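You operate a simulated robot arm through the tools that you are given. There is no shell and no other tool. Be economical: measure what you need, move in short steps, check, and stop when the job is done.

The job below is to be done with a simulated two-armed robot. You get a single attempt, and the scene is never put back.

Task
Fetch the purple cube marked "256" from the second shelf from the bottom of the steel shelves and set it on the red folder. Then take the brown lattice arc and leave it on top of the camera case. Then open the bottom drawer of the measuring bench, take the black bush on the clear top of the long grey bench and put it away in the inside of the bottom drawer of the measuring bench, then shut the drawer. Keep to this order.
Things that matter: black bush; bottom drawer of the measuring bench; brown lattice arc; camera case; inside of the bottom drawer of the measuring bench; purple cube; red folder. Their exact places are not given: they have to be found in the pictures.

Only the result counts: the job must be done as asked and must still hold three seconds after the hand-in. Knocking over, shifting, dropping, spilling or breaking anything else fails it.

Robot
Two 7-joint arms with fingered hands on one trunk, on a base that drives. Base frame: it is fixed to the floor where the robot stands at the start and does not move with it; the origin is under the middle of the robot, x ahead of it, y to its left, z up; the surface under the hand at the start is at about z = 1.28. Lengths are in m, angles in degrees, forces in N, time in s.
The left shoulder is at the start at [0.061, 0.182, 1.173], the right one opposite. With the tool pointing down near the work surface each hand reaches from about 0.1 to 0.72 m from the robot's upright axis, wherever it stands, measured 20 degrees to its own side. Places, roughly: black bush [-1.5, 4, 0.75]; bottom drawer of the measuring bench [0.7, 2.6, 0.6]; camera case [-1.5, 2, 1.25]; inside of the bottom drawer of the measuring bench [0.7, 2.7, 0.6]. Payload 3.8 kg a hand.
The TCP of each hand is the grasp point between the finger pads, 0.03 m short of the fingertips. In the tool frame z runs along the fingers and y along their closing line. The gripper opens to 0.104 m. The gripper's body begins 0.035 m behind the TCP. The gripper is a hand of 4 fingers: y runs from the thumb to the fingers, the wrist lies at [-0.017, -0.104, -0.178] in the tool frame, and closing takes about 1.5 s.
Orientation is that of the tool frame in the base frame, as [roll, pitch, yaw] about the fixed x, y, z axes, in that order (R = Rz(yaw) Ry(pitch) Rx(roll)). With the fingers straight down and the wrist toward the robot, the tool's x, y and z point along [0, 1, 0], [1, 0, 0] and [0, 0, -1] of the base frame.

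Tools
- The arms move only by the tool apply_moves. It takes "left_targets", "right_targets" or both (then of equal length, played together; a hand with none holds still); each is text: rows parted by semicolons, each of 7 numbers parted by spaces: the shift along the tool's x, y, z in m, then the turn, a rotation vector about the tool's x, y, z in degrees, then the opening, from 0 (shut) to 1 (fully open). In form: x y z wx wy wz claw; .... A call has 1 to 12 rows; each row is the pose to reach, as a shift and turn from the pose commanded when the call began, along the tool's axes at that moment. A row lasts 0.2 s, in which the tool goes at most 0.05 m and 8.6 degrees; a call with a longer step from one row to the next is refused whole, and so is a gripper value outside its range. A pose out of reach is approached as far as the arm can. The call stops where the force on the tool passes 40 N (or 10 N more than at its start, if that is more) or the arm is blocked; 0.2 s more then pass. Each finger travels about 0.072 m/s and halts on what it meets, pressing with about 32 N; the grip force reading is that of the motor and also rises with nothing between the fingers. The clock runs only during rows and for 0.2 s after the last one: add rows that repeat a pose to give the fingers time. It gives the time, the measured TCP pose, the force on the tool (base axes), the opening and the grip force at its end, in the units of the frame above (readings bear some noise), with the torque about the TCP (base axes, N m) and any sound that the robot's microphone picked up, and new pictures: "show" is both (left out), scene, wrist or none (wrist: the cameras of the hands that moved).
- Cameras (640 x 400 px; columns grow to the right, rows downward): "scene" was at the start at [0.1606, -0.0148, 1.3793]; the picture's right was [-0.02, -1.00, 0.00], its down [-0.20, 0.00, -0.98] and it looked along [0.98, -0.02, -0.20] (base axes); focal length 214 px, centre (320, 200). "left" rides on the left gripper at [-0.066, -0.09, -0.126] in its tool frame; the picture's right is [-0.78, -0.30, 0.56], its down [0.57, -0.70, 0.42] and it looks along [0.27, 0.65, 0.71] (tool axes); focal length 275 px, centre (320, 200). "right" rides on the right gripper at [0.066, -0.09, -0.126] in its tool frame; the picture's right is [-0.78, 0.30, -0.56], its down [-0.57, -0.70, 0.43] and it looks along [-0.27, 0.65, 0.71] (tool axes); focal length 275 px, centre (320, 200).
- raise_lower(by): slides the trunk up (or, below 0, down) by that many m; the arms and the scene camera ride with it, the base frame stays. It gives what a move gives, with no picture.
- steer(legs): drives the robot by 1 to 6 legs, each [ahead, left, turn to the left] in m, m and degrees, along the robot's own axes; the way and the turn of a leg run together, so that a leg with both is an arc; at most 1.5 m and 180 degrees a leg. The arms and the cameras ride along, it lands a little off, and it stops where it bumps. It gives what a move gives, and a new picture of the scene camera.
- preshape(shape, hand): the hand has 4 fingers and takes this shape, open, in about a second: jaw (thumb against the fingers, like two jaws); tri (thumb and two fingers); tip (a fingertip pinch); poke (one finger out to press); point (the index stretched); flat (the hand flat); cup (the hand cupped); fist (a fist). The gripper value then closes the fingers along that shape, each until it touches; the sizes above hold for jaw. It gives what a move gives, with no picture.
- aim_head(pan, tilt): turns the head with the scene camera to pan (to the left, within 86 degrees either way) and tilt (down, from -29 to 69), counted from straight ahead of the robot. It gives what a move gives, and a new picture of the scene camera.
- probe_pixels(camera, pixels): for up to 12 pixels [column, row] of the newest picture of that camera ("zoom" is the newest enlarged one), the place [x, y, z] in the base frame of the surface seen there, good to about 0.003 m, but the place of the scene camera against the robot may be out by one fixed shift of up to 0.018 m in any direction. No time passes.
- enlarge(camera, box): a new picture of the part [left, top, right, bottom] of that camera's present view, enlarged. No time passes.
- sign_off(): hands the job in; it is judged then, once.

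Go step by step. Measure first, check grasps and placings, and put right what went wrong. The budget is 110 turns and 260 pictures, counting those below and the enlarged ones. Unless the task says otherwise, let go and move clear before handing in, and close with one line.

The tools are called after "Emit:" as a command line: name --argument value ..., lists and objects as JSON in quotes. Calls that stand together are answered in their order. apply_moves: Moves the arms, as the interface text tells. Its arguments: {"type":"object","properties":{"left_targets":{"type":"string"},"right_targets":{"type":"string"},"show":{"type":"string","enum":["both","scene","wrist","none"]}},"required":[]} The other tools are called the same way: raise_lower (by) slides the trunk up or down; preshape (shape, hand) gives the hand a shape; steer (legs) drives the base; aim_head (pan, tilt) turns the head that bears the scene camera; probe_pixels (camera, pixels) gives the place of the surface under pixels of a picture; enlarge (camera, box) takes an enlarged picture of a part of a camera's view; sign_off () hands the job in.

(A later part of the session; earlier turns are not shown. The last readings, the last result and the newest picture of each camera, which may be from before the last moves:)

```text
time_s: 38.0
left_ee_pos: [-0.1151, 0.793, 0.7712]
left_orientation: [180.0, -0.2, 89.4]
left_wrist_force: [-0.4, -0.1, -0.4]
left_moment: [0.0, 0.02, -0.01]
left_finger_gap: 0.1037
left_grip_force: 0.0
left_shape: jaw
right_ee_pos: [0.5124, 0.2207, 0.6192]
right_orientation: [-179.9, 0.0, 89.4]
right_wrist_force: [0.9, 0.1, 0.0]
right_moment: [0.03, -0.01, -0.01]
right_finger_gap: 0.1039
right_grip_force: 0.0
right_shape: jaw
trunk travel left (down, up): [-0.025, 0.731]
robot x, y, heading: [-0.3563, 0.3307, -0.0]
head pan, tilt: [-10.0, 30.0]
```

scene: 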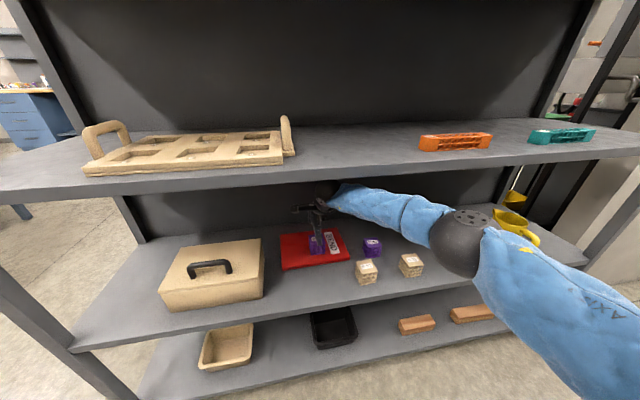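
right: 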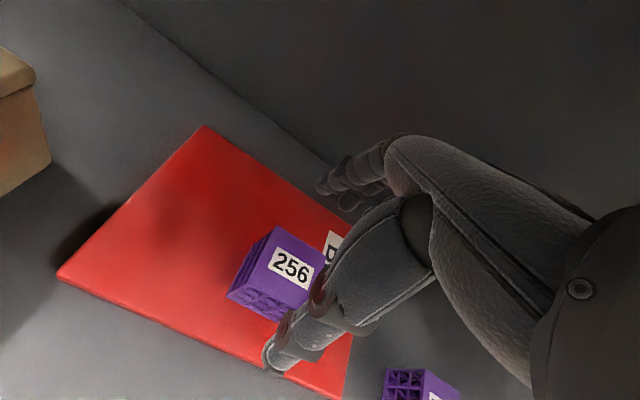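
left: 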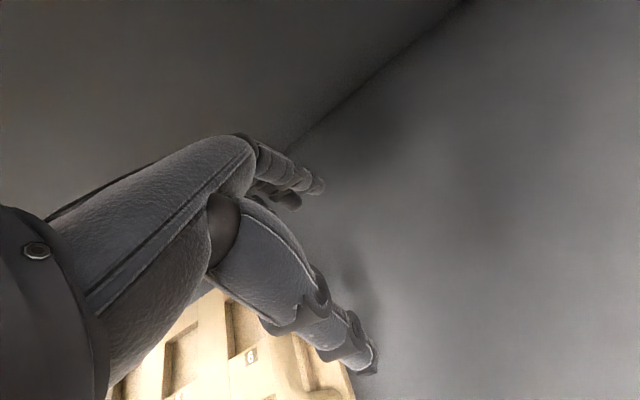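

Cube "256" stands on the folder. I'll back out straight, raise the trunk and go for the brown arc.

Emit:
steer --legs '[[-0.33, 0, 0]]'

Emit:
raise_lower --by 0.3

Emit:
aim_head --pan 0 --tilt 20

```text
time_s: 40.2
left_ee_pos: [-0.4432, 0.7966, 0.7701]
left_orientation: [180.0, 0.1, 89.4]
left_wrist_force: [0.0, -0.1, 0.4]
left_moment: [-0.02, 0.0, -0.02]
left_finger_gap: 0.1038
left_grip_force: 0.0
left_shape: jaw
right_ee_pos: [0.1835, 0.2242, 0.6183]
right_orientation: [180.0, 0.0, 89.6]
right_wrist_force: [0.7, 0.6, 0.7]
right_moment: [0.02, -0.03, -0.02]
right_finger_gap: 0.1037
right_grip_force: 0.2
right_shape: jaw
trunk travel left (down, up): [-0.025, 0.731]
robot x, y, heading: [-0.6844, 0.3351, -0.4]
head pan, tilt: [-10.0, 30.0]
```

scene: 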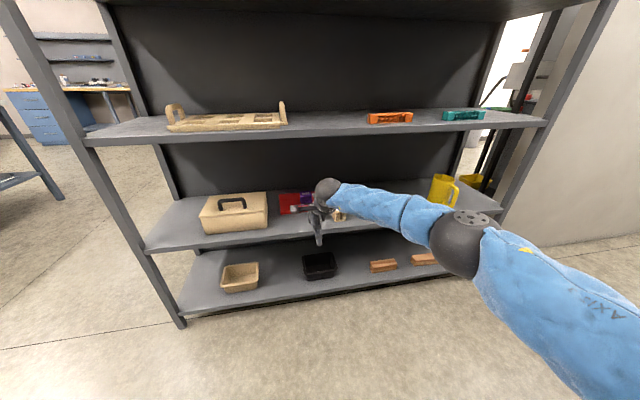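

```text
time_s: 43.2
left_ee_pos: [-0.5308, 0.7969, 1.1013]
left_orientation: [161.7, 0.1, 89.4]
left_wrist_force: [-0.5, -1.1, 0.5]
left_moment: [-0.01, -0.01, 0.0]
left_finger_gap: 0.1039
left_grip_force: 0.0
left_shape: jaw
right_ee_pos: [0.1239, 0.225, 1.1306]
right_orientation: [163.9, 0.0, 89.5]
right_wrist_force: [0.4, -0.7, -0.4]
right_moment: [-0.03, -0.01, -0.03]
right_finger_gap: 0.1036
right_grip_force: 0.0
right_shape: jaw
trunk travel left (down, up): [-0.325, 0.431]
robot x, y, heading: [-0.6867, 0.331, -0.7]
head pan, tilt: [-10.0, 30.0]
```

```text
time_s: 43.9
left_ee_pos: [-0.5309, 0.7973, 1.1017]
left_orientation: [161.6, 0.1, 89.3]
left_wrist_force: [0.1, -1.0, -0.7]
left_moment: [0.0, -0.02, -0.01]
left_finger_gap: 0.1038
left_grip_force: 0.1
left_shape: jaw
right_ee_pos: [0.1247, 0.224, 1.1302]
right_orientation: [163.9, -0.1, 89.5]
right_wrist_force: [0.2, -1.5, 0.1]
right_moment: [-0.01, 0.0, 0.0]
right_finger_gap: 0.1038
right_grip_force: 0.0
right_shape: jaw
trunk travel left (down, up): [-0.325, 0.431]
robot x, y, heading: [-0.6868, 0.3363, -0.3]
head pan, tilt: [0.0, 20.0]
```

scene: 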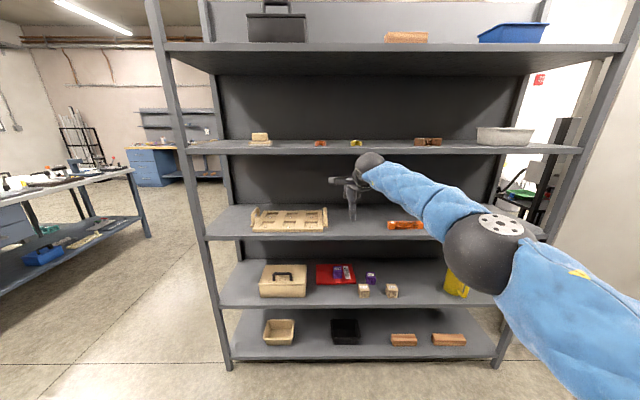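

The arc is on the fourth level at (428,141). I'll raise the trunk and shift right to line up.

Emit:
raise_lower --by 0.25

Emit:
steer --legs '[[0, -0.35, 0]]'

```text
time_s: 46.5
left_ee_pos: [-0.5571, 0.7984, 1.3625]
left_orientation: [156.9, 0.1, 89.2]
left_wrist_force: [0.4, -0.7, 0.1]
left_moment: [-0.01, 0.02, -0.03]
left_finger_gap: 0.1036
left_grip_force: 0.1
left_shape: jaw
right_ee_pos: [0.0884, 0.2253, 1.4541]
right_orientation: [158.4, 0.0, 89.6]
right_wrist_force: [0.9, 0.7, 0.3]
right_moment: [-0.03, 0.03, 0.01]
right_finger_gap: 0.1037
right_grip_force: 0.0
right_shape: jaw
trunk travel left (down, up): [-0.575, 0.181]
robot x, y, heading: [-0.6877, 0.3309, -0.8]
head pan, tilt: [0.0, 20.0]
```

```text
time_s: 48.8
left_ee_pos: [-0.5614, 0.452, 1.3622]
left_orientation: [156.9, 0.1, 89.3]
left_wrist_force: [0.1, 0.4, 0.6]
left_moment: [0.0, 0.01, -0.01]
left_finger_gap: 0.1039
left_grip_force: 0.0
left_shape: jaw
right_ee_pos: [0.0857, -0.1208, 1.4547]
right_orientation: [158.2, 0.0, 89.7]
right_wrist_force: [-0.2, -0.3, -0.2]
right_moment: [0.01, 0.0, 0.01]
right_finger_gap: 0.1038
right_grip_force: 0.0
right_shape: jaw
trunk travel left (down, up): [-0.575, 0.181]
robot x, y, heading: [-0.6894, -0.0136, -0.5]
head pan, tilt: [0.0, 20.0]
```

scene: 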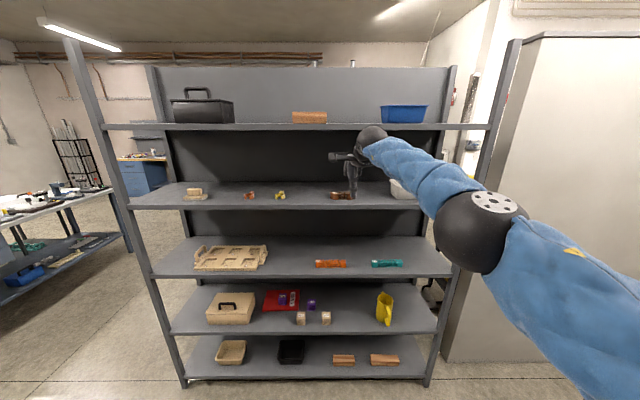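

Emit:
apply_moves --right_targets "0 0 0 7.3 0 0 1; 0 0 0 14.6 0 0 1; 0 0 0 21.8 0 0 1; 0 0 0 21.8 0 0 1" --show "wrist"

Emit:
probe_pixels --camera "scene" --pixels '[[342, 195], [310, 128], [310, 126], [250, 204], [340, 205], [408, 190], [420, 200], [440, 240], [400, 160]]'

```text
time_s: 49.8
left_ee_pos: [-0.5612, 0.4503, 1.3631]
left_orientation: [156.9, 0.2, 89.4]
left_wrist_force: [-0.3, 0.0, 0.1]
left_moment: [0.0, -0.01, 0.0]
left_finger_gap: 0.1039
left_grip_force: 0.2
left_shape: jaw
right_ee_pos: [0.0221, -0.1414, 1.4292]
right_orientation: [-179.8, 0.1, 89.8]
right_wrist_force: [-0.1, -0.9, -0.3]
right_moment: [0.0, 0.0, 0.0]
right_finger_gap: 0.1038
right_grip_force: 0.0
right_shape: jaw
right hand out of reach, approached as far as the arm can: row 1, 2, 3, 4
trunk travel left (down, up): [-0.575, 0.181]
robot x, y, heading: [-0.6909, -0.0152, -0.2]
head pan, tilt: [0.0, 20.0]
```

right: 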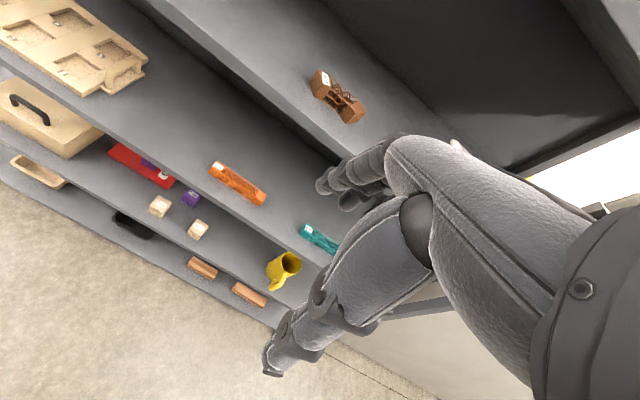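

```text
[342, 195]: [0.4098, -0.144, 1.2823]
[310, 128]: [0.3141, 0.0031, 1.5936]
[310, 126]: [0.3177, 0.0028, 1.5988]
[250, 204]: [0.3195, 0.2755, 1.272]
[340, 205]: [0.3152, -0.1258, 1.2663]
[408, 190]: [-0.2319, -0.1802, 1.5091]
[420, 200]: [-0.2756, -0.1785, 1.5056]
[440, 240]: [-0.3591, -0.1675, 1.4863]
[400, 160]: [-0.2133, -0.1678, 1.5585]
```

Emit:
enlarge --camera "right" --box '[280, 50, 400, 140]'

Emit:
probe_pixels --camera "right" --pixels '[[322, 78], [355, 108], [335, 100], [328, 102], [346, 122], [360, 100], [312, 88]]'

```text
4.44 times, centred on (340, 95) of right
```

zoom: 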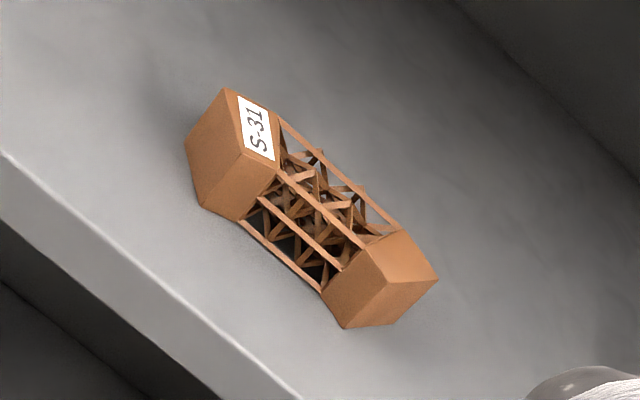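

```text
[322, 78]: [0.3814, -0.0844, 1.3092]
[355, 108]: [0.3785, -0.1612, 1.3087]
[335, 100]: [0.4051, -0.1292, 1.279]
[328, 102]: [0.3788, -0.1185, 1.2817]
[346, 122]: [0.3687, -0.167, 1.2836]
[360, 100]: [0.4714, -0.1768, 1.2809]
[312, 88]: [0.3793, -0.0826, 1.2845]
```

Emit:
probe_pixels --camera "zoom" --pixels '[[226, 96], [190, 145], [244, 157], [275, 172], [268, 115], [398, 236], [366, 252], [432, 278], [388, 285], [345, 325], [240, 218], [205, 206]]'

```text
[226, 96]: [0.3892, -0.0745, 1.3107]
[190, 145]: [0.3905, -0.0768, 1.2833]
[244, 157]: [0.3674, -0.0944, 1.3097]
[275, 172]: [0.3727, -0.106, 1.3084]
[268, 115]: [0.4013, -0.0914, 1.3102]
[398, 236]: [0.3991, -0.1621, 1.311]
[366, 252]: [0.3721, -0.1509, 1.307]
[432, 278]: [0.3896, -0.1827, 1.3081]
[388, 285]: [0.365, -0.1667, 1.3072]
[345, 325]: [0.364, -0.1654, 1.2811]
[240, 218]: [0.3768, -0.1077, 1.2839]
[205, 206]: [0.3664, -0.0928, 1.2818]
```

The arc spans y −0.074…−0.183, x 0.365…0.40, z 1.28…1.31. I'll lower the right hand to z≈1.35 with less reach, then drive in.

Emit:
apply_moves --right_targets "0.004 -0.017 0.026 0 0 0 1; 0.008 -0.034 0.053 0 0 0 1; 0.012 -0.05 0.079 0 0 0 1; 0.012 -0.05 0.079 0 0 0 1" --show "none"

Emit:
steer --legs '[[0.28, 0, 0]]'

```text
time_s: 50.8
left_ee_pos: [-0.5617, 0.4512, 1.3627]
left_orientation: [156.8, 0.3, 89.3]
left_wrist_force: [-0.5, -0.1, 0.1]
left_moment: [0.02, 0.0, -0.01]
left_finger_gap: 0.1038
left_grip_force: 0.0
left_shape: jaw
right_ee_pos: [-0.0278, -0.1304, 1.3486]
right_orientation: [-179.9, 0.0, 89.7]
right_wrist_force: [1.0, 0.6, 0.5]
right_moment: [-0.06, 0.02, 0.03]
right_finger_gap: 0.1038
right_grip_force: 0.1
right_shape: jaw
trunk travel left (down, up): [-0.575, 0.181]
robot x, y, heading: [-0.6875, -0.0158, -0.5]
head pan, tilt: [0.0, 20.0]
```

```text
time_s: 52.7
left_ee_pos: [-0.2826, 0.4506, 1.3622]
left_orientation: [156.9, 0.2, 89.5]
left_wrist_force: [-0.3, 0.6, -0.2]
left_moment: [-0.01, 0.01, -0.01]
left_finger_gap: 0.104
left_grip_force: 0.2
left_shape: jaw
right_ee_pos: [0.2522, -0.1299, 1.3492]
right_orientation: [-179.9, -0.1, 89.8]
right_wrist_force: [-0.1, -0.6, -0.2]
right_moment: [-0.03, 0.02, -0.01]
right_finger_gap: 0.1041
right_grip_force: 0.0
right_shape: jaw
trunk travel left (down, up): [-0.575, 0.181]
robot x, y, heading: [-0.4072, -0.0175, 0.0]
head pan, tilt: [0.0, 20.0]
```

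scene: 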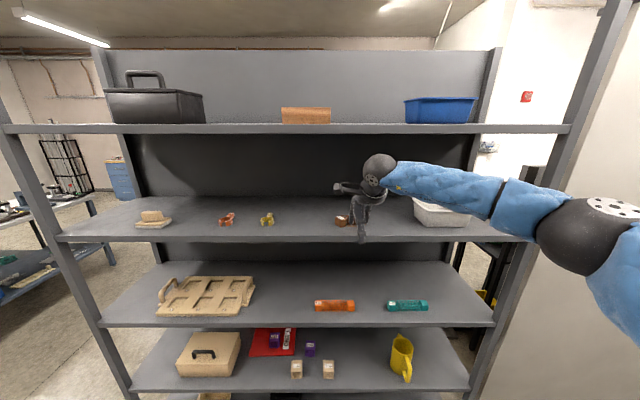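

Emit:
probe_pixels --camera "scene" --pixels '[[378, 160], [380, 172], [440, 180], [500, 195], [570, 230], [615, 215], [440, 210], [540, 128], [540, 133], [400, 130]]'

Emit:
apply_moves --right_targets "0 0 0 0 0 0 1" --show "wrist"

```text
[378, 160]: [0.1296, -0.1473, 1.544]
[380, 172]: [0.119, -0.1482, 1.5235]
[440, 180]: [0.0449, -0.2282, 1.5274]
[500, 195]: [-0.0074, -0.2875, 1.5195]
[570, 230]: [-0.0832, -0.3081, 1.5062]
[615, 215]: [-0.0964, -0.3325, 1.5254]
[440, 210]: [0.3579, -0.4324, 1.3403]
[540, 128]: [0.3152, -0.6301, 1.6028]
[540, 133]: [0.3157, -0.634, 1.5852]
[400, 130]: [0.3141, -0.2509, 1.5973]
```

```text
time_s: 53.1
left_ee_pos: [-0.2848, 0.4514, 1.3624]
left_orientation: [156.7, 0.2, 89.5]
left_wrist_force: [0.0, 0.3, -0.5]
left_moment: [0.01, -0.01, 0.0]
left_finger_gap: 0.1038
left_grip_force: 0.1
left_shape: jaw
right_ee_pos: [0.2505, -0.1289, 1.3498]
right_orientation: [-179.9, 0.0, 89.9]
right_wrist_force: [-0.5, -0.7, -0.9]
right_moment: [-0.02, -0.03, -0.02]
right_finger_gap: 0.104
right_grip_force: 0.1
right_shape: jaw
trunk travel left (down, up): [-0.575, 0.181]
robot x, y, heading: [-0.4099, -0.0162, -0.1]
head pan, tilt: [0.0, 20.0]
```

right: 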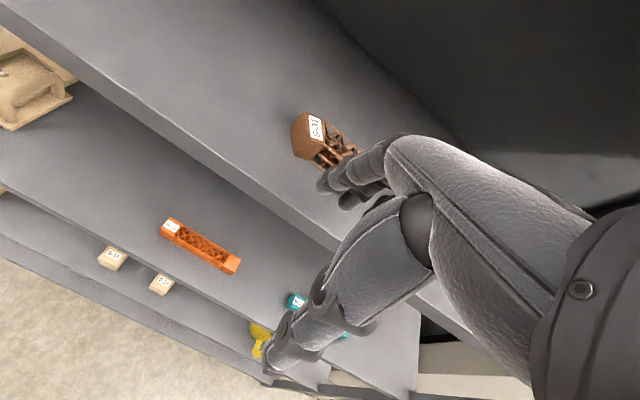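

Clear. Drive 0.135 further.

Emit:
steer --legs '[[0.135, 0, 0]]'

Emit:
apply_moves --right_targets "0 0 0 0 0 0 1" --show "wrist"

```text
time_s: 54.4
left_ee_pos: [-0.1485, 0.4498, 1.3627]
left_orientation: [156.9, 0.3, 89.5]
left_wrist_force: [0.8, 0.0, 0.6]
left_moment: [0.03, 0.0, -0.01]
left_finger_gap: 0.1039
left_grip_force: 0.1
left_shape: jaw
right_ee_pos: [0.3892, -0.1304, 1.3501]
right_orientation: [-180.0, 0.0, 89.9]
right_wrist_force: [-0.5, -0.2, -0.2]
right_moment: [0.0, 0.01, -0.04]
right_finger_gap: 0.1038
right_grip_force: 0.0
right_shape: jaw
trunk travel left (down, up): [-0.575, 0.181]
robot x, y, heading: [-0.2768, -0.0137, -0.2]
head pan, tilt: [0.0, 20.0]
```

scene: 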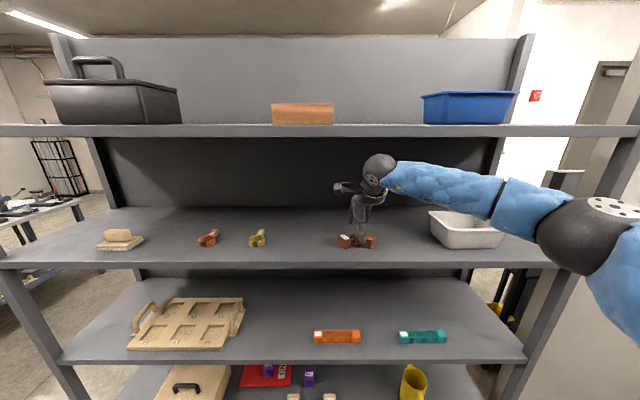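

```text
time_s: 54.8
left_ee_pos: [-0.1497, 0.449, 1.3629]
left_orientation: [156.7, 0.2, 89.5]
left_wrist_force: [0.0, -0.3, 1.1]
left_moment: [0.01, -0.03, 0.01]
left_finger_gap: 0.1037
left_grip_force: 0.1
left_shape: jaw
right_ee_pos: [0.3859, -0.13, 1.3506]
right_orientation: [180.0, 0.1, 89.9]
right_wrist_force: [-0.6, 0.3, -0.1]
right_moment: [-0.02, -0.03, -0.02]
right_finger_gap: 0.1041
right_grip_force: 0.0
right_shape: jaw
trunk travel left (down, up): [-0.575, 0.181]
robot x, y, heading: [-0.2719, -0.0136, -0.2]
head pan, tilt: [0.0, 20.0]
```

right: 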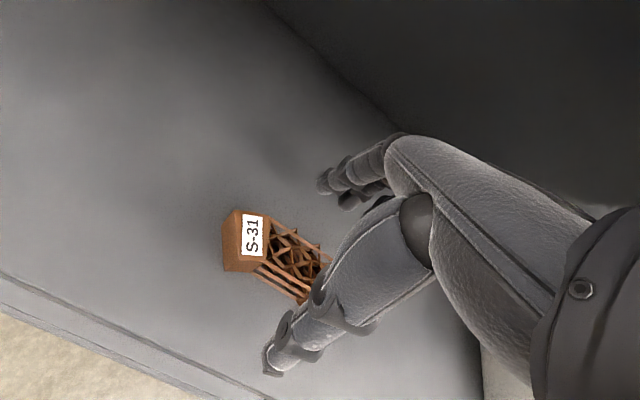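

Emit:
probe_pixels --camera "right" --pixels '[[255, 235], [238, 213], [266, 219], [263, 252], [224, 268], [290, 240], [200, 250], [310, 240], [322, 262]]'

Emit:
apply_moves --right_targets "0 0 0.018 0 0 0 1; 0 0 0.037 0 0 0 1; 0 0 0.037 0 0 0 1" --show "wrist"

```text
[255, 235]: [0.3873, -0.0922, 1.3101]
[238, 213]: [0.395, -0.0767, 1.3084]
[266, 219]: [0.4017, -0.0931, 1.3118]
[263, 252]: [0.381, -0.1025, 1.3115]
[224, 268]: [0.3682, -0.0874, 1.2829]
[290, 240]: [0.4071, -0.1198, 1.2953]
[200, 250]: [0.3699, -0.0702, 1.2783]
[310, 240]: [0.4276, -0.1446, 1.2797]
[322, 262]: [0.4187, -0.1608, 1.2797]
```

```text
time_s: 55.6
left_ee_pos: [-0.1474, 0.4495, 1.3624]
left_orientation: [156.8, 0.2, 89.4]
left_wrist_force: [0.1, 0.3, -0.4]
left_moment: [-0.01, 0.04, -0.02]
left_finger_gap: 0.1038
left_grip_force: 0.0
left_shape: jaw
right_ee_pos: [0.3882, -0.1295, 1.3125]
right_orientation: [-180.0, 0.0, 89.9]
right_wrist_force: [0.2, -0.8, -0.5]
right_moment: [-0.01, -0.03, -0.01]
right_finger_gap: 0.1039
right_grip_force: 0.2
right_shape: jaw
trunk travel left (down, up): [-0.575, 0.181]
robot x, y, heading: [-0.2765, -0.017, -0.2]
head pan, tilt: [0.0, 20.0]
```

right: 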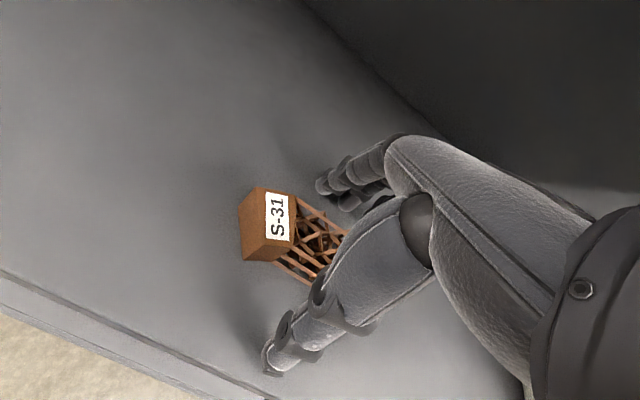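

Emit:
apply_moves --right_targets "0 0.006 0.0005 0 0 0 0.7; 0 0.006 0.0005 0 0 0 0.5; 0 0.006 0.0005 0 0 0 0.3; 0 0.006 0.0005 0 0 0 0.1; 0 0.006 0.0005 0 0 0 0.1; 0 0.006 0.0005 0 0 0 0.1; 0 0.006 0.0005 0 0 0 0.1; 0 0.006 0.0005 0 0 0 0.1" --show "wrist"

```text
time_s: 57.4
left_ee_pos: [-0.1475, 0.4496, 1.3629]
left_orientation: [156.8, 0.2, 89.6]
left_wrist_force: [0.2, 0.3, 0.0]
left_moment: [-0.01, 0.0, 0.0]
left_finger_gap: 0.1039
left_grip_force: 0.2
left_shape: jaw
right_ee_pos: [0.3956, -0.1305, 1.3125]
right_orientation: [-179.8, 0.0, 90.0]
right_wrist_force: [-1.5, -0.6, 1.2]
right_moment: [-0.03, -0.01, -0.02]
right_finger_gap: 0.0299
right_grip_force: 32.2
right_shape: jaw
trunk travel left (down, up): [-0.575, 0.181]
robot x, y, heading: [-0.2667, -0.015, -0.1]
head pan, tilt: [0.0, 20.0]
```

right: 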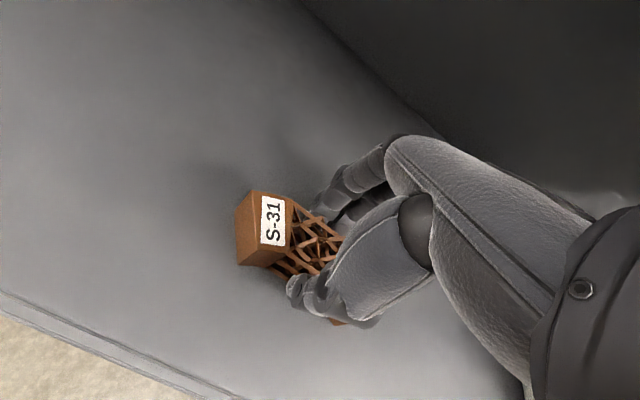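

Gripped at gap 0.030. Lift 0.035, then check and back out.

Emit:
apply_moves --right_targets "0 0 -0.02 0 0 0 0.1; 0 0 -0.038 0 0 0 0.1; 0 0 -0.038 0 0 0 0.1" --show "wrist"

Emit:
steer --legs '[[-0.4, 0, 0]]'

Emit:
aim_head --pan 75 --tilt 20

```text
time_s: 58.2
left_ee_pos: [-0.1475, 0.4492, 1.3631]
left_orientation: [156.8, 0.2, 89.4]
left_wrist_force: [0.4, 0.5, 0.1]
left_moment: [-0.03, -0.01, 0.0]
left_finger_gap: 0.1041
left_grip_force: 0.0
left_shape: jaw
right_ee_pos: [0.3943, -0.1295, 1.3495]
right_orientation: [-179.9, 0.0, 89.9]
right_wrist_force: [0.2, -0.3, -0.6]
right_moment: [-0.03, 0.02, -0.01]
right_finger_gap: 0.0301
right_grip_force: 32.3
right_shape: jaw
trunk travel left (down, up): [-0.575, 0.181]
robot x, y, heading: [-0.2746, -0.0145, -0.2]
head pan, tilt: [0.0, 20.0]
```

right: 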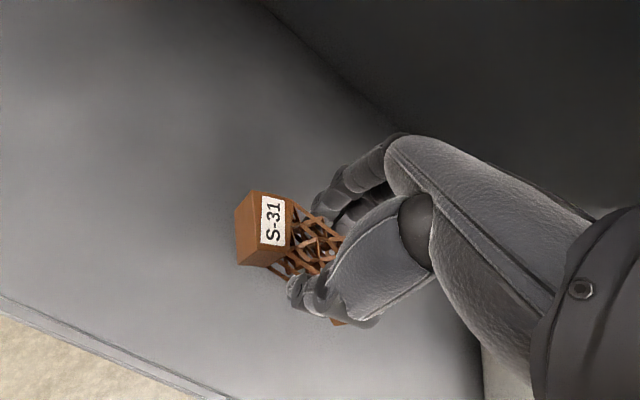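

```text
time_s: 60.7
left_ee_pos: [-0.5504, 0.4505, 1.3624]
left_orientation: [156.7, 0.1, 89.6]
left_wrist_force: [-0.1, 0.1, -0.4]
left_moment: [0.02, -0.02, 0.01]
left_finger_gap: 0.1038
left_grip_force: 0.2
left_shape: jaw
right_ee_pos: [-0.0049, -0.1255, 1.3506]
right_orientation: [-179.9, 0.0, 90.1]
right_wrist_force: [0.1, 0.0, 0.0]
right_moment: [0.02, -0.03, -0.01]
right_finger_gap: 0.0298
right_grip_force: 32.3
right_shape: jaw
trunk travel left (down, up): [-0.575, 0.181]
robot x, y, heading: [-0.6724, -0.0127, 0.2]
head pan, tilt: [0.0, 20.0]
```

scene: 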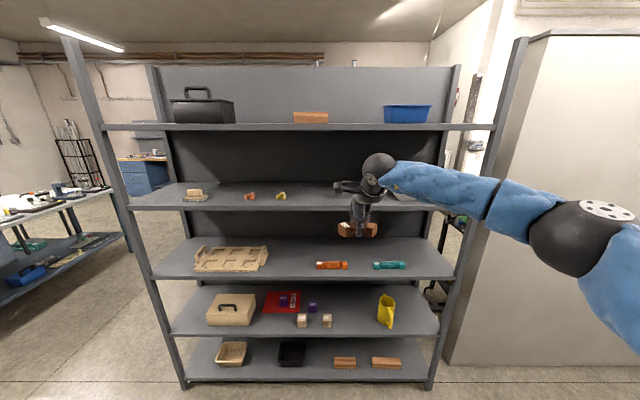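

```text
time_s: 62.2
left_ee_pos: [-0.5493, 0.4502, 1.3636]
left_orientation: [156.8, 0.1, 89.7]
left_wrist_force: [-0.4, 0.6, -0.1]
left_moment: [0.02, 0.01, -0.02]
left_finger_gap: 0.104
left_grip_force: 0.0
left_shape: jaw
right_ee_pos: [-0.006, -0.1255, 1.3508]
right_orientation: [-179.9, 0.0, 90.2]
right_wrist_force: [-1.2, 0.6, -0.3]
right_moment: [0.01, 0.0, -0.02]
right_finger_gap: 0.0301
right_grip_force: 32.2
right_shape: jaw
trunk travel left (down, up): [-0.575, 0.181]
robot x, y, heading: [-0.6696, -0.0157, -0.1]
head pan, tilt: [75.0, 20.0]
```

scene: 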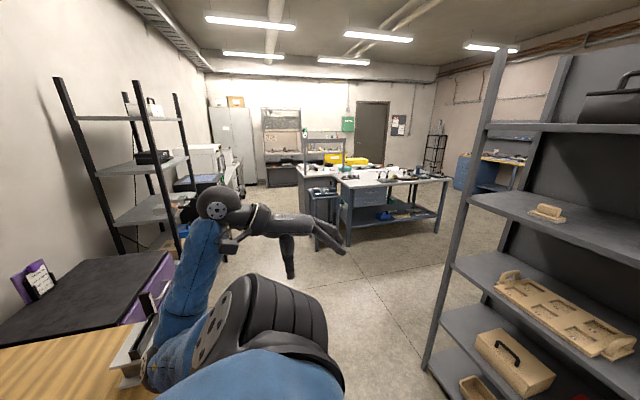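

The arc is held; I can see a rack on the left with shelves at around (130,150), perhaps bearing the camera case. Zoom and probe.

Emit:
enlarge --camera "scene" --box '[40, 60, 280, 260]'

Emit:
probe_pixels --camera "scene" --pixels '[[145, 108], [152, 156], [200, 155], [195, 182], [90, 300], [160, 290], [30, 360], [140, 340], [325, 205], [340, 165], [150, 210], [185, 240]]'

```text
2.00 times, centred on (160, 160) of scene
```

zoom: 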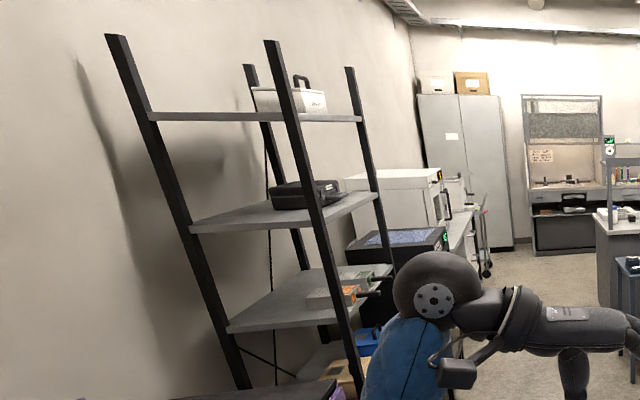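

```text
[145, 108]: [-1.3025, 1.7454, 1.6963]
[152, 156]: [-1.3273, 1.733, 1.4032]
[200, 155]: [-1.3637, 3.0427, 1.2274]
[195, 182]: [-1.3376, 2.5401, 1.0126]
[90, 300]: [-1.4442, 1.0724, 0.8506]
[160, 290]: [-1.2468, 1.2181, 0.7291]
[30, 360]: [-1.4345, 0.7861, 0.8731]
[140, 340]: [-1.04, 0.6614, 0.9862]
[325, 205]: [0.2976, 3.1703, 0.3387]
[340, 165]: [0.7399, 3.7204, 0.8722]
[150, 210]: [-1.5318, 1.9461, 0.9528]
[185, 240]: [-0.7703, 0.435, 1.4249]
```

The rack (x≈−1.5, y≈1.9) carries a black case on its mid shelf and a white one on top. I'll move ahead a little, strafe left to y≈1.9 and look.

Emit:
steer --legs '[[0.15, 0, 0], [0, 1.0, 0], [0.1, 0.9, 0]]'

Emit:
aim_head --pan 86 --tilt 10

```text
time_s: 72.7
left_ee_pos: [-0.2806, 2.3446, 1.3621]
left_orientation: [156.8, 0.2, 88.6]
left_wrist_force: [-0.3, -0.6, -0.8]
left_moment: [-0.01, 0.02, 0.03]
left_finger_gap: 0.1039
left_grip_force: 0.0
left_shape: jaw
right_ee_pos: [0.2512, 1.7577, 1.3497]
right_orientation: [-179.9, 0.0, 88.9]
right_wrist_force: [0.4, 0.1, -0.9]
right_moment: [0.01, 0.03, -0.01]
right_finger_gap: 0.0299
right_grip_force: 32.7
right_shape: jaw
trunk travel left (down, up): [-0.575, 0.181]
robot x, y, heading: [-0.4137, 1.8817, -1.0]
head pan, tilt: [75.0, 20.0]
```

scene: 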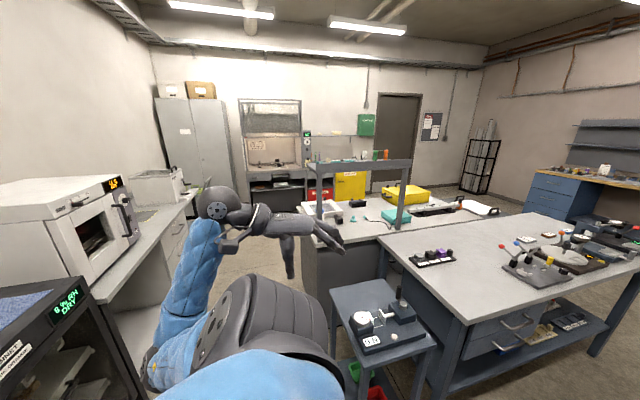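

```text
time_s: 73.4
left_ee_pos: [-0.2811, 2.3445, 1.3628]
left_orientation: [156.8, 0.2, 88.5]
left_wrist_force: [0.2, 0.5, 0.4]
left_moment: [0.01, 0.0, 0.01]
left_finger_gap: 0.1037
left_grip_force: 0.1
left_shape: jaw
right_ee_pos: [0.2511, 1.7568, 1.3499]
right_orientation: [-180.0, 0.0, 89.0]
right_wrist_force: [0.3, 0.0, -0.2]
right_moment: [0.01, -0.01, 0.04]
right_finger_gap: 0.0301
right_grip_force: 31.5
right_shape: jaw
trunk travel left (down, up): [-0.575, 0.181]
robot x, y, heading: [-0.4125, 1.8797, -1.1]
head pan, tilt: [85.9, 10.0]
```

scene: 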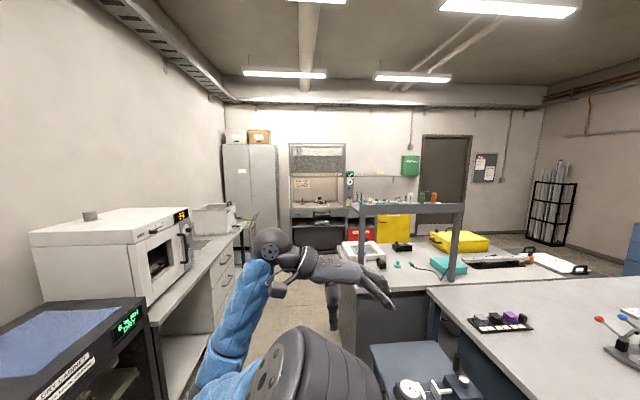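

The rack is now behind me to the left. I'll turn right 180° in place to face it.

Emit:
aim_head --pan 0 --tilt 15

Emit:
steer --legs '[[0, 0, -179]]'

```text
time_s: 75.0
left_ee_pos: [-0.2811, 2.3454, 1.3625]
left_orientation: [156.8, 0.2, 88.5]
left_wrist_force: [0.8, 0.5, 0.2]
left_moment: [0.01, -0.01, 0.0]
left_finger_gap: 0.1041
left_grip_force: 0.1
left_shape: jaw
right_ee_pos: [0.2516, 1.7568, 1.3507]
right_orientation: [-179.9, 0.0, 88.8]
right_wrist_force: [0.7, -0.3, 0.0]
right_moment: [0.02, 0.02, -0.03]
right_finger_gap: 0.0299
right_grip_force: 31.6
right_shape: jaw
trunk travel left (down, up): [-0.575, 0.181]
robot x, y, heading: [-0.4144, 1.8796, -1.0]
head pan, tilt: [0.0, 15.0]
```

scene: 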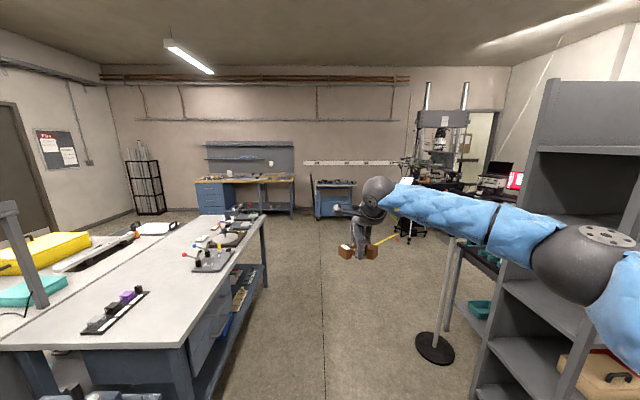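

```text
time_s: 82.8
left_ee_pos: [-0.5442, 1.417, 1.362]
left_orientation: [156.8, 0.1, -91.2]
left_wrist_force: [-0.5, -0.2, -0.3]
left_moment: [-0.01, 0.01, 0.0]
left_finger_gap: 0.1036
left_grip_force: 0.0
left_shape: jaw
right_ee_pos: [-1.08, 2.0031, 1.3514]
right_orientation: [-179.9, 0.0, -90.9]
right_wrist_force: [0.5, -0.1, -0.2]
right_moment: [0.03, -0.03, 0.04]
right_finger_gap: 0.0292
right_grip_force: 32.0
right_shape: jaw
trunk travel left (down, up): [-0.575, 0.181]
robot x, y, heading: [-0.4157, 1.879, 178.9]
head pan, tilt: [0.0, 15.0]
```

scene: 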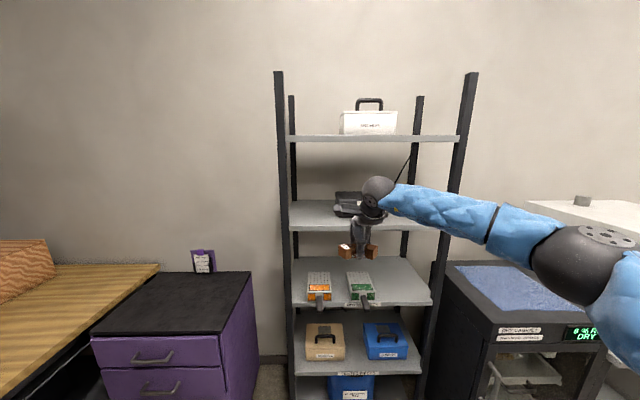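

Emit:
enlarge --camera "scene" --box '[270, 80, 490, 240]'

Emit:
probe_pixels --camera "scene" --pixels '[[342, 198], [342, 210], [368, 122], [320, 214], [320, 226], [370, 138], [370, 141], [283, 180], [455, 180], [326, 340], [380, 350], [410, 215]]'

```text
2.50 times, centred on (380, 160) of scene
```

zoom: 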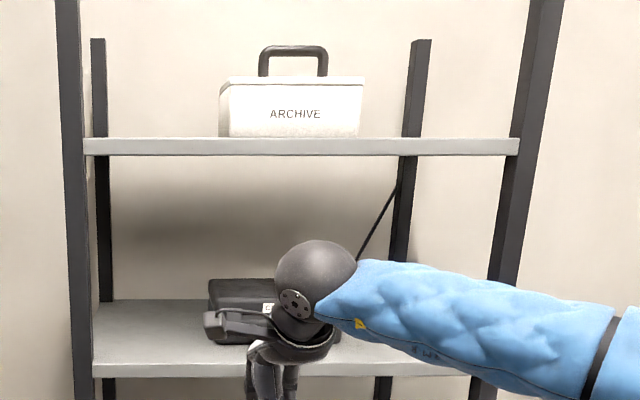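

```text
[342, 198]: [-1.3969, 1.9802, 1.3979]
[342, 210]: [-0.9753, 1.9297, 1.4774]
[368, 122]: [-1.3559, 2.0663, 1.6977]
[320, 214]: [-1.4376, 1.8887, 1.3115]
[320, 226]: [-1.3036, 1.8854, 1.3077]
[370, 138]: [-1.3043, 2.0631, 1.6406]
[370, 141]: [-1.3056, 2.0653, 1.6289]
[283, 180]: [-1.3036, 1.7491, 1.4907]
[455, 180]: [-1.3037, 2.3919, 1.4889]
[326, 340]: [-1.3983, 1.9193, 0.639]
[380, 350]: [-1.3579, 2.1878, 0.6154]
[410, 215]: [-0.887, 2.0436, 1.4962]
```

Emit:
apply_moves --right_targets "0 0 0 0 0 0 0.1" --show "wrist"

Emit:
enlarge --camera "right" --box '[160, 0, 400, 150]'

```text
time_s: 83.2
left_ee_pos: [-0.5448, 1.4166, 1.3627]
left_orientation: [156.8, 0.2, -91.3]
left_wrist_force: [0.4, 0.1, 0.2]
left_moment: [0.01, -0.01, -0.02]
left_finger_gap: 0.1038
left_grip_force: 0.0
left_shape: jaw
right_ee_pos: [-1.0793, 2.003, 1.3499]
right_orientation: [-179.9, 0.1, -90.9]
right_wrist_force: [0.5, -0.4, -0.1]
right_moment: [-0.02, -0.02, 0.01]
right_finger_gap: 0.0292
right_grip_force: 31.6
right_shape: jaw
trunk travel left (down, up): [-0.575, 0.181]
robot x, y, heading: [-0.4146, 1.8809, 179.0]
head pan, tilt: [0.0, 15.0]
```

right: 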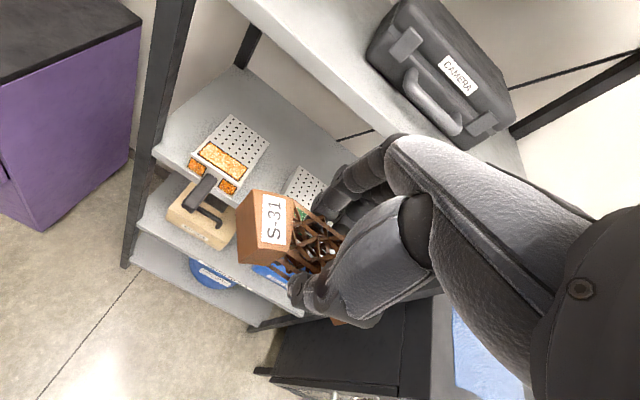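

```text
2.67 times, centred on (280, 75) of right
```

zoom: 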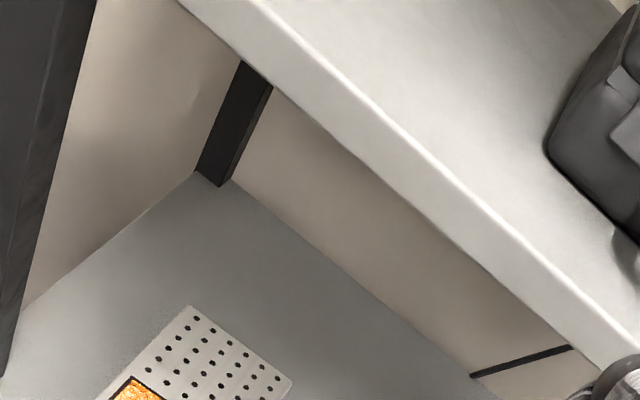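

The black case reads "CAMERA". Probing its top.

Emit:
probe_pixels --camera "right" --pixels '[[400, 5], [440, 10], [485, 60], [510, 100], [450, 40], [420, 30], [375, 50], [470, 145], [500, 125], [430, 100], [370, 120], [460, 78]]'

```text
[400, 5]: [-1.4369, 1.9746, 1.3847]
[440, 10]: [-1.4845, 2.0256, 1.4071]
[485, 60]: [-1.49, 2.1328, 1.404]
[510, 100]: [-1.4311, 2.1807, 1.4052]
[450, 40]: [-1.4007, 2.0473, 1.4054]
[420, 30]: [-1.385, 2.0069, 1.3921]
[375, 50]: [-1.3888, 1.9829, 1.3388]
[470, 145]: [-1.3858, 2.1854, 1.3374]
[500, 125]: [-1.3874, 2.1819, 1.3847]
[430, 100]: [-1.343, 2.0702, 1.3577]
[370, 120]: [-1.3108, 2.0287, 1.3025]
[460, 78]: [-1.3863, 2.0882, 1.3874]
```

Case top z≈1.406, front x≈−1.39, y 1.975–2.185; shelf above at ~1.63, so I need the hand tilted forward ~25° to keep the wrist out. Raise and tilt now, then drive in.

Emit:
apply_moves --right_targets "-0.018 0 -0.032 -6.2 0 0 0.1; -0.037 0 -0.064 -12.5 0 0 0.1; -0.056 0 -0.096 -18.8 0 0 0.1; -0.075 0 -0.128 -25 0 0 0.1; -0.075 0 -0.128 -25 0 0 0.1" --show "both"

```text
time_s: 84.3
left_ee_pos: [-0.5461, 1.4173, 1.3615]
left_orientation: [156.8, 0.3, -91.3]
left_wrist_force: [0.5, 0.4, 0.2]
left_moment: [-0.03, 0.02, 0.01]
left_finger_gap: 0.1038
left_grip_force: 0.0
left_shape: jaw
right_ee_pos: [-1.0797, 2.0777, 1.4784]
right_orientation: [155.2, 0.0, -90.9]
right_wrist_force: [-0.1, 0.0, -0.4]
right_moment: [0.03, 0.01, -0.03]
right_finger_gap: 0.0294
right_grip_force: 31.5
right_shape: jaw
trunk travel left (down, up): [-0.575, 0.181]
robot x, y, heading: [-0.4147, 1.8834, 179.2]
head pan, tilt: [0.0, 15.0]
```

scene: 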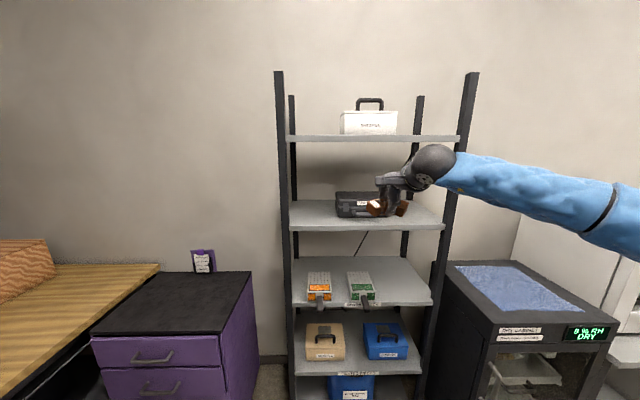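
right: 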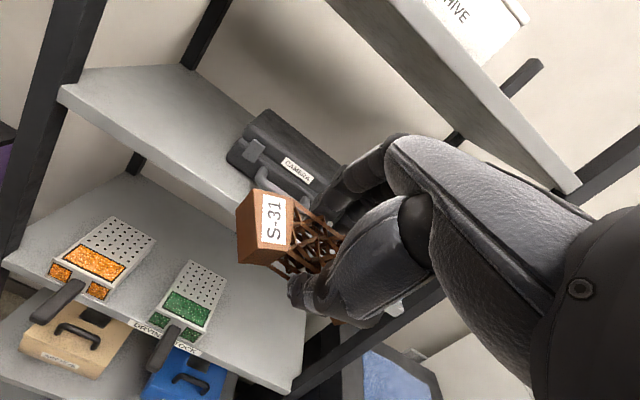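

Emit:
probe_pixels --camera "right" --pixels '[[268, 113], [300, 135], [330, 158], [285, 148], [240, 150], [250, 125], [430, 100], [540, 195], [565, 185]]'

Emit:
probe_pixels --camera "scene" --pixels '[[350, 192], [340, 196], [372, 193], [350, 196], [435, 160]]'

```text
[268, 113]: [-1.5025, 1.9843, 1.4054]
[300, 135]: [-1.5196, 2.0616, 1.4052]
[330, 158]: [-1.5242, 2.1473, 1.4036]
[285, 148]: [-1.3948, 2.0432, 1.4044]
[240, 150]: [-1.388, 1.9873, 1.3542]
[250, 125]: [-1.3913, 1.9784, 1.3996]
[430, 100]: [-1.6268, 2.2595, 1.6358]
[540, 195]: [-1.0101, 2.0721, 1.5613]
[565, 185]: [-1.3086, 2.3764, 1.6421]
```

```text
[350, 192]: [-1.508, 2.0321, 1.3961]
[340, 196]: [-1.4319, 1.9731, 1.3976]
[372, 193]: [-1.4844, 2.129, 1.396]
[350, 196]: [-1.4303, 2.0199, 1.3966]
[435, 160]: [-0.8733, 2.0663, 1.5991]
```

Underside of shelf above 1.636; case top 1.405 with x −1.39…−1.53. Lower 0.018 and drive in 0.36.

Emit:
apply_moves --right_targets "0 0.0076 0.0163 0 0 0 0.1; 0 0.0076 0.0163 0 0 0 0.1" --show "none"

Emit:
steer --legs '[[0.33, 0, 0]]'

Emit:
apply_moves --right_targets "0 0 0 0 0 0 0.1" --show "wrist"

```text
time_s: 85.0
left_ee_pos: [-0.5448, 1.4178, 1.3642]
left_orientation: [156.7, 0.1, -91.4]
left_wrist_force: [0.8, 0.9, -0.4]
left_moment: [0.01, 0.02, 0.01]
left_finger_gap: 0.1042
left_grip_force: 0.0
left_shape: jaw
right_ee_pos: [-1.093, 2.0785, 1.4668]
right_orientation: [155.1, 0.0, -91.0]
right_wrist_force: [0.0, 0.1, 0.0]
right_moment: [0.0, -0.01, -0.01]
right_finger_gap: 0.0294
right_grip_force: 31.9
right_shape: jaw
trunk travel left (down, up): [-0.575, 0.181]
robot x, y, heading: [-0.4158, 1.8803, 178.9]
head pan, tilt: [0.0, 15.0]
```

```text
time_s: 87.1
left_ee_pos: [-0.8772, 1.4235, 1.3626]
left_orientation: [156.8, 0.1, -91.2]
left_wrist_force: [0.1, 0.1, 0.5]
left_moment: [-0.03, 0.01, 0.02]
left_finger_gap: 0.1037
left_grip_force: 0.2
left_shape: jaw
right_ee_pos: [-1.4262, 2.084, 1.4662]
right_orientation: [155.1, 0.0, -90.9]
right_wrist_force: [-0.6, 0.3, -0.6]
right_moment: [0.01, -0.04, -0.01]
right_finger_gap: 0.0293
right_grip_force: 31.8
right_shape: jaw
trunk travel left (down, up): [-0.575, 0.181]
robot x, y, heading: [-0.748, 1.8888, 179.0]
head pan, tilt: [0.0, 15.0]
```

scene: 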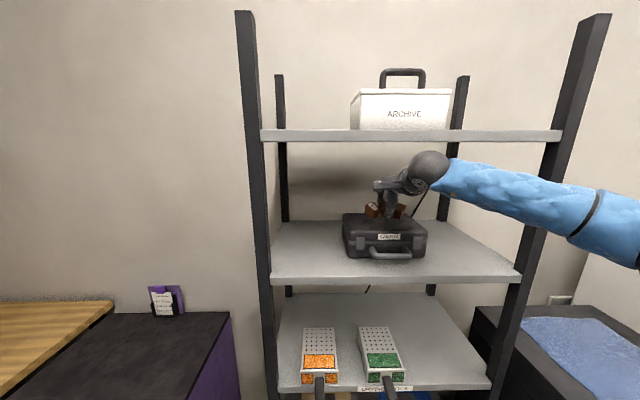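

```text
time_s: 87.5
left_ee_pos: [-0.8764, 1.4224, 1.3615]
left_orientation: [156.8, 0.2, -91.2]
left_wrist_force: [0.6, -0.3, -0.1]
left_moment: [0.01, 0.03, 0.02]
left_finger_gap: 0.1037
left_grip_force: 0.1
left_shape: jaw
right_ee_pos: [-1.4262, 2.0849, 1.4679]
right_orientation: [155.1, 0.0, -90.7]
right_wrist_force: [-0.8, -0.1, -0.8]
right_moment: [0.01, -0.01, 0.01]
right_finger_gap: 0.0292
right_grip_force: 32.0
right_shape: jaw
trunk travel left (down, up): [-0.575, 0.181]
robot x, y, heading: [-0.7455, 1.8892, 179.1]
head pan, tilt: [0.0, 15.0]
```

right: 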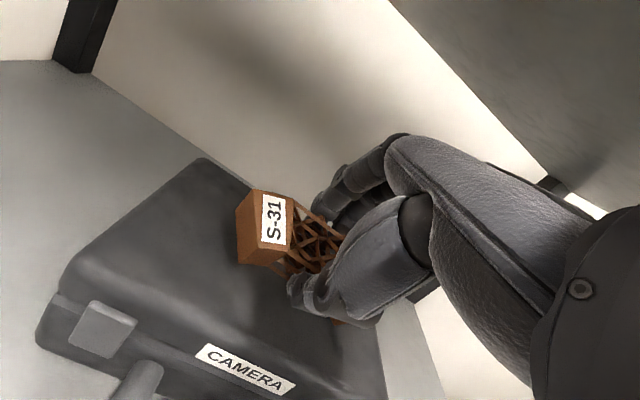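

Emit:
apply_moves --right_targets "0 0.013 0.012 0 0 0 0.1; 0 0.0134 0.022 0 0 0 0.1; 0 0.0134 0.027 0 0 0 0.1; 0 0.0134 0.0305 0 0 0 0.1; 0 0.0134 0.0305 0 0 0 0.1" --show "wrist"

```text
time_s: 88.7
left_ee_pos: [-0.8783, 1.4229, 1.3631]
left_orientation: [156.7, 0.2, -91.2]
left_wrist_force: [-0.9, -1.0, -0.6]
left_moment: [0.03, 0.0, 0.02]
left_finger_gap: 0.1037
left_grip_force: 0.0
left_shape: jaw
right_ee_pos: [-1.4511, 2.084, 1.4448]
right_orientation: [155.1, 0.0, -90.8]
right_wrist_force: [0.3, 0.4, 1.3]
right_moment: [0.04, -0.04, 0.06]
right_finger_gap: 0.0291
right_grip_force: 32.0
right_shape: jaw
trunk travel left (down, up): [-0.575, 0.181]
robot x, y, heading: [-0.7464, 1.8848, 179.3]
head pan, tilt: [0.0, 15.0]
```

right: 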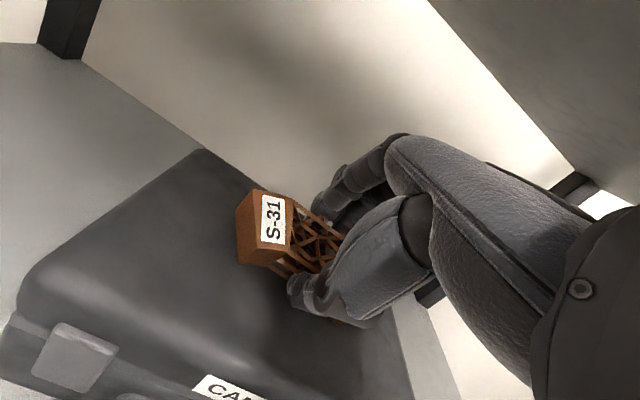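

Emit:
apply_moves --right_targets "0 -0.0013 0.0027 0 0 0 0.1; 0 -0.0013 0.0027 0 0 0 0.1" --show "none"

Emit:
enlarge --camera "right" --box '[200, 160, 400, 350]'

```text
time_s: 89.3
left_ee_pos: [-0.877, 1.4224, 1.3622]
left_orientation: [156.8, 0.2, -91.1]
left_wrist_force: [0.5, 0.0, 0.0]
left_moment: [-0.03, 0.01, 0.04]
left_finger_gap: 0.1037
left_grip_force: 0.1
left_shape: jaw
right_ee_pos: [-1.4519, 2.0851, 1.4439]
right_orientation: [154.8, -0.1, -90.7]
right_wrist_force: [-3.2, 0.5, 8.3]
right_moment: [0.09, 0.0, 0.04]
right_finger_gap: 0.0301
right_grip_force: 31.9
right_shape: jaw
trunk travel left (down, up): [-0.575, 0.181]
robot x, y, heading: [-0.7483, 1.8874, 178.9]
head pan, tilt: [0.0, 15.0]
```

```text
2.11 times, centred on (300, 255) of right
```

zoom: 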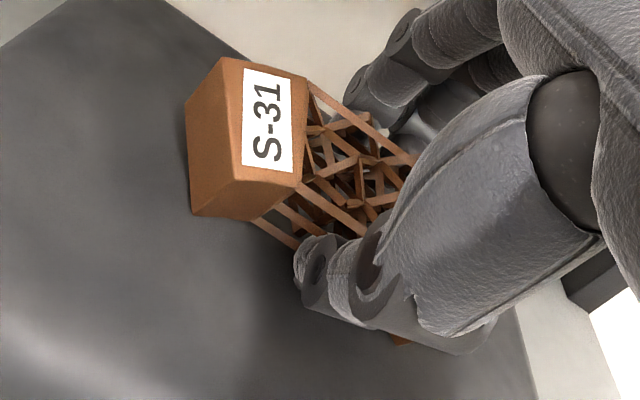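

Contact (8 N). Open a little so the arc settles, then lift vertically while opening further.

Emit:
apply_moves --right_targets "0 0 0 0 0 0 0.35; 0 0 0 0 0 0 0.4; 0 0 0 0 0 0 0.42; 0 0.0021 -0.0045 0 0 0 0.5; 0 0.0042 -0.009 0 0 0 0.6; 0 0.0064 -0.0136 0 0 0 0.7; 0 0.0085 -0.018 0 0 0 0.75; 0 0.0106 -0.0227 0 0 0 0.8; 0 0.0106 -0.0227 0 0 0 0.8" --show "both"

```text
time_s: 91.3
left_ee_pos: [-0.8781, 1.4231, 1.362]
left_orientation: [156.8, 0.1, -91.2]
left_wrist_force: [0.1, -0.9, 0.7]
left_moment: [0.0, 0.01, -0.03]
left_finger_gap: 0.1039
left_grip_force: 0.0
left_shape: jaw
right_ee_pos: [-1.4513, 2.0838, 1.4664]
right_orientation: [155.0, 0.0, -90.8]
right_wrist_force: [0.1, 0.7, -0.3]
right_moment: [-0.04, -0.01, -0.01]
right_finger_gap: 0.0829
right_grip_force: 0.0
right_shape: jaw
trunk travel left (down, up): [-0.575, 0.181]
robot x, y, heading: [-0.7444, 1.888, 179.3]
head pan, tilt: [0.0, 15.0]
```

scene: 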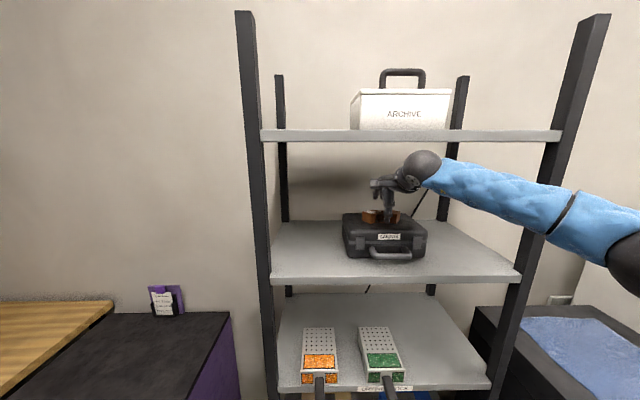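
right: 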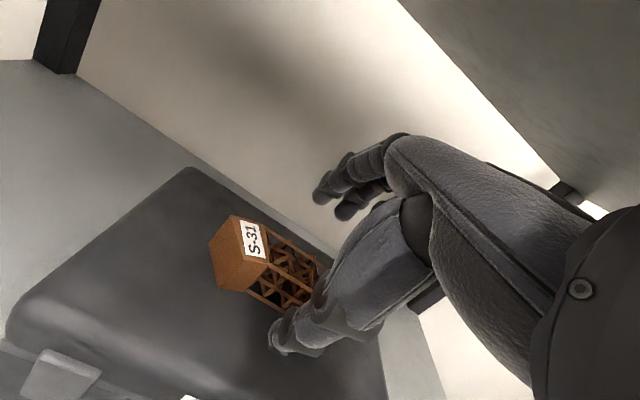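

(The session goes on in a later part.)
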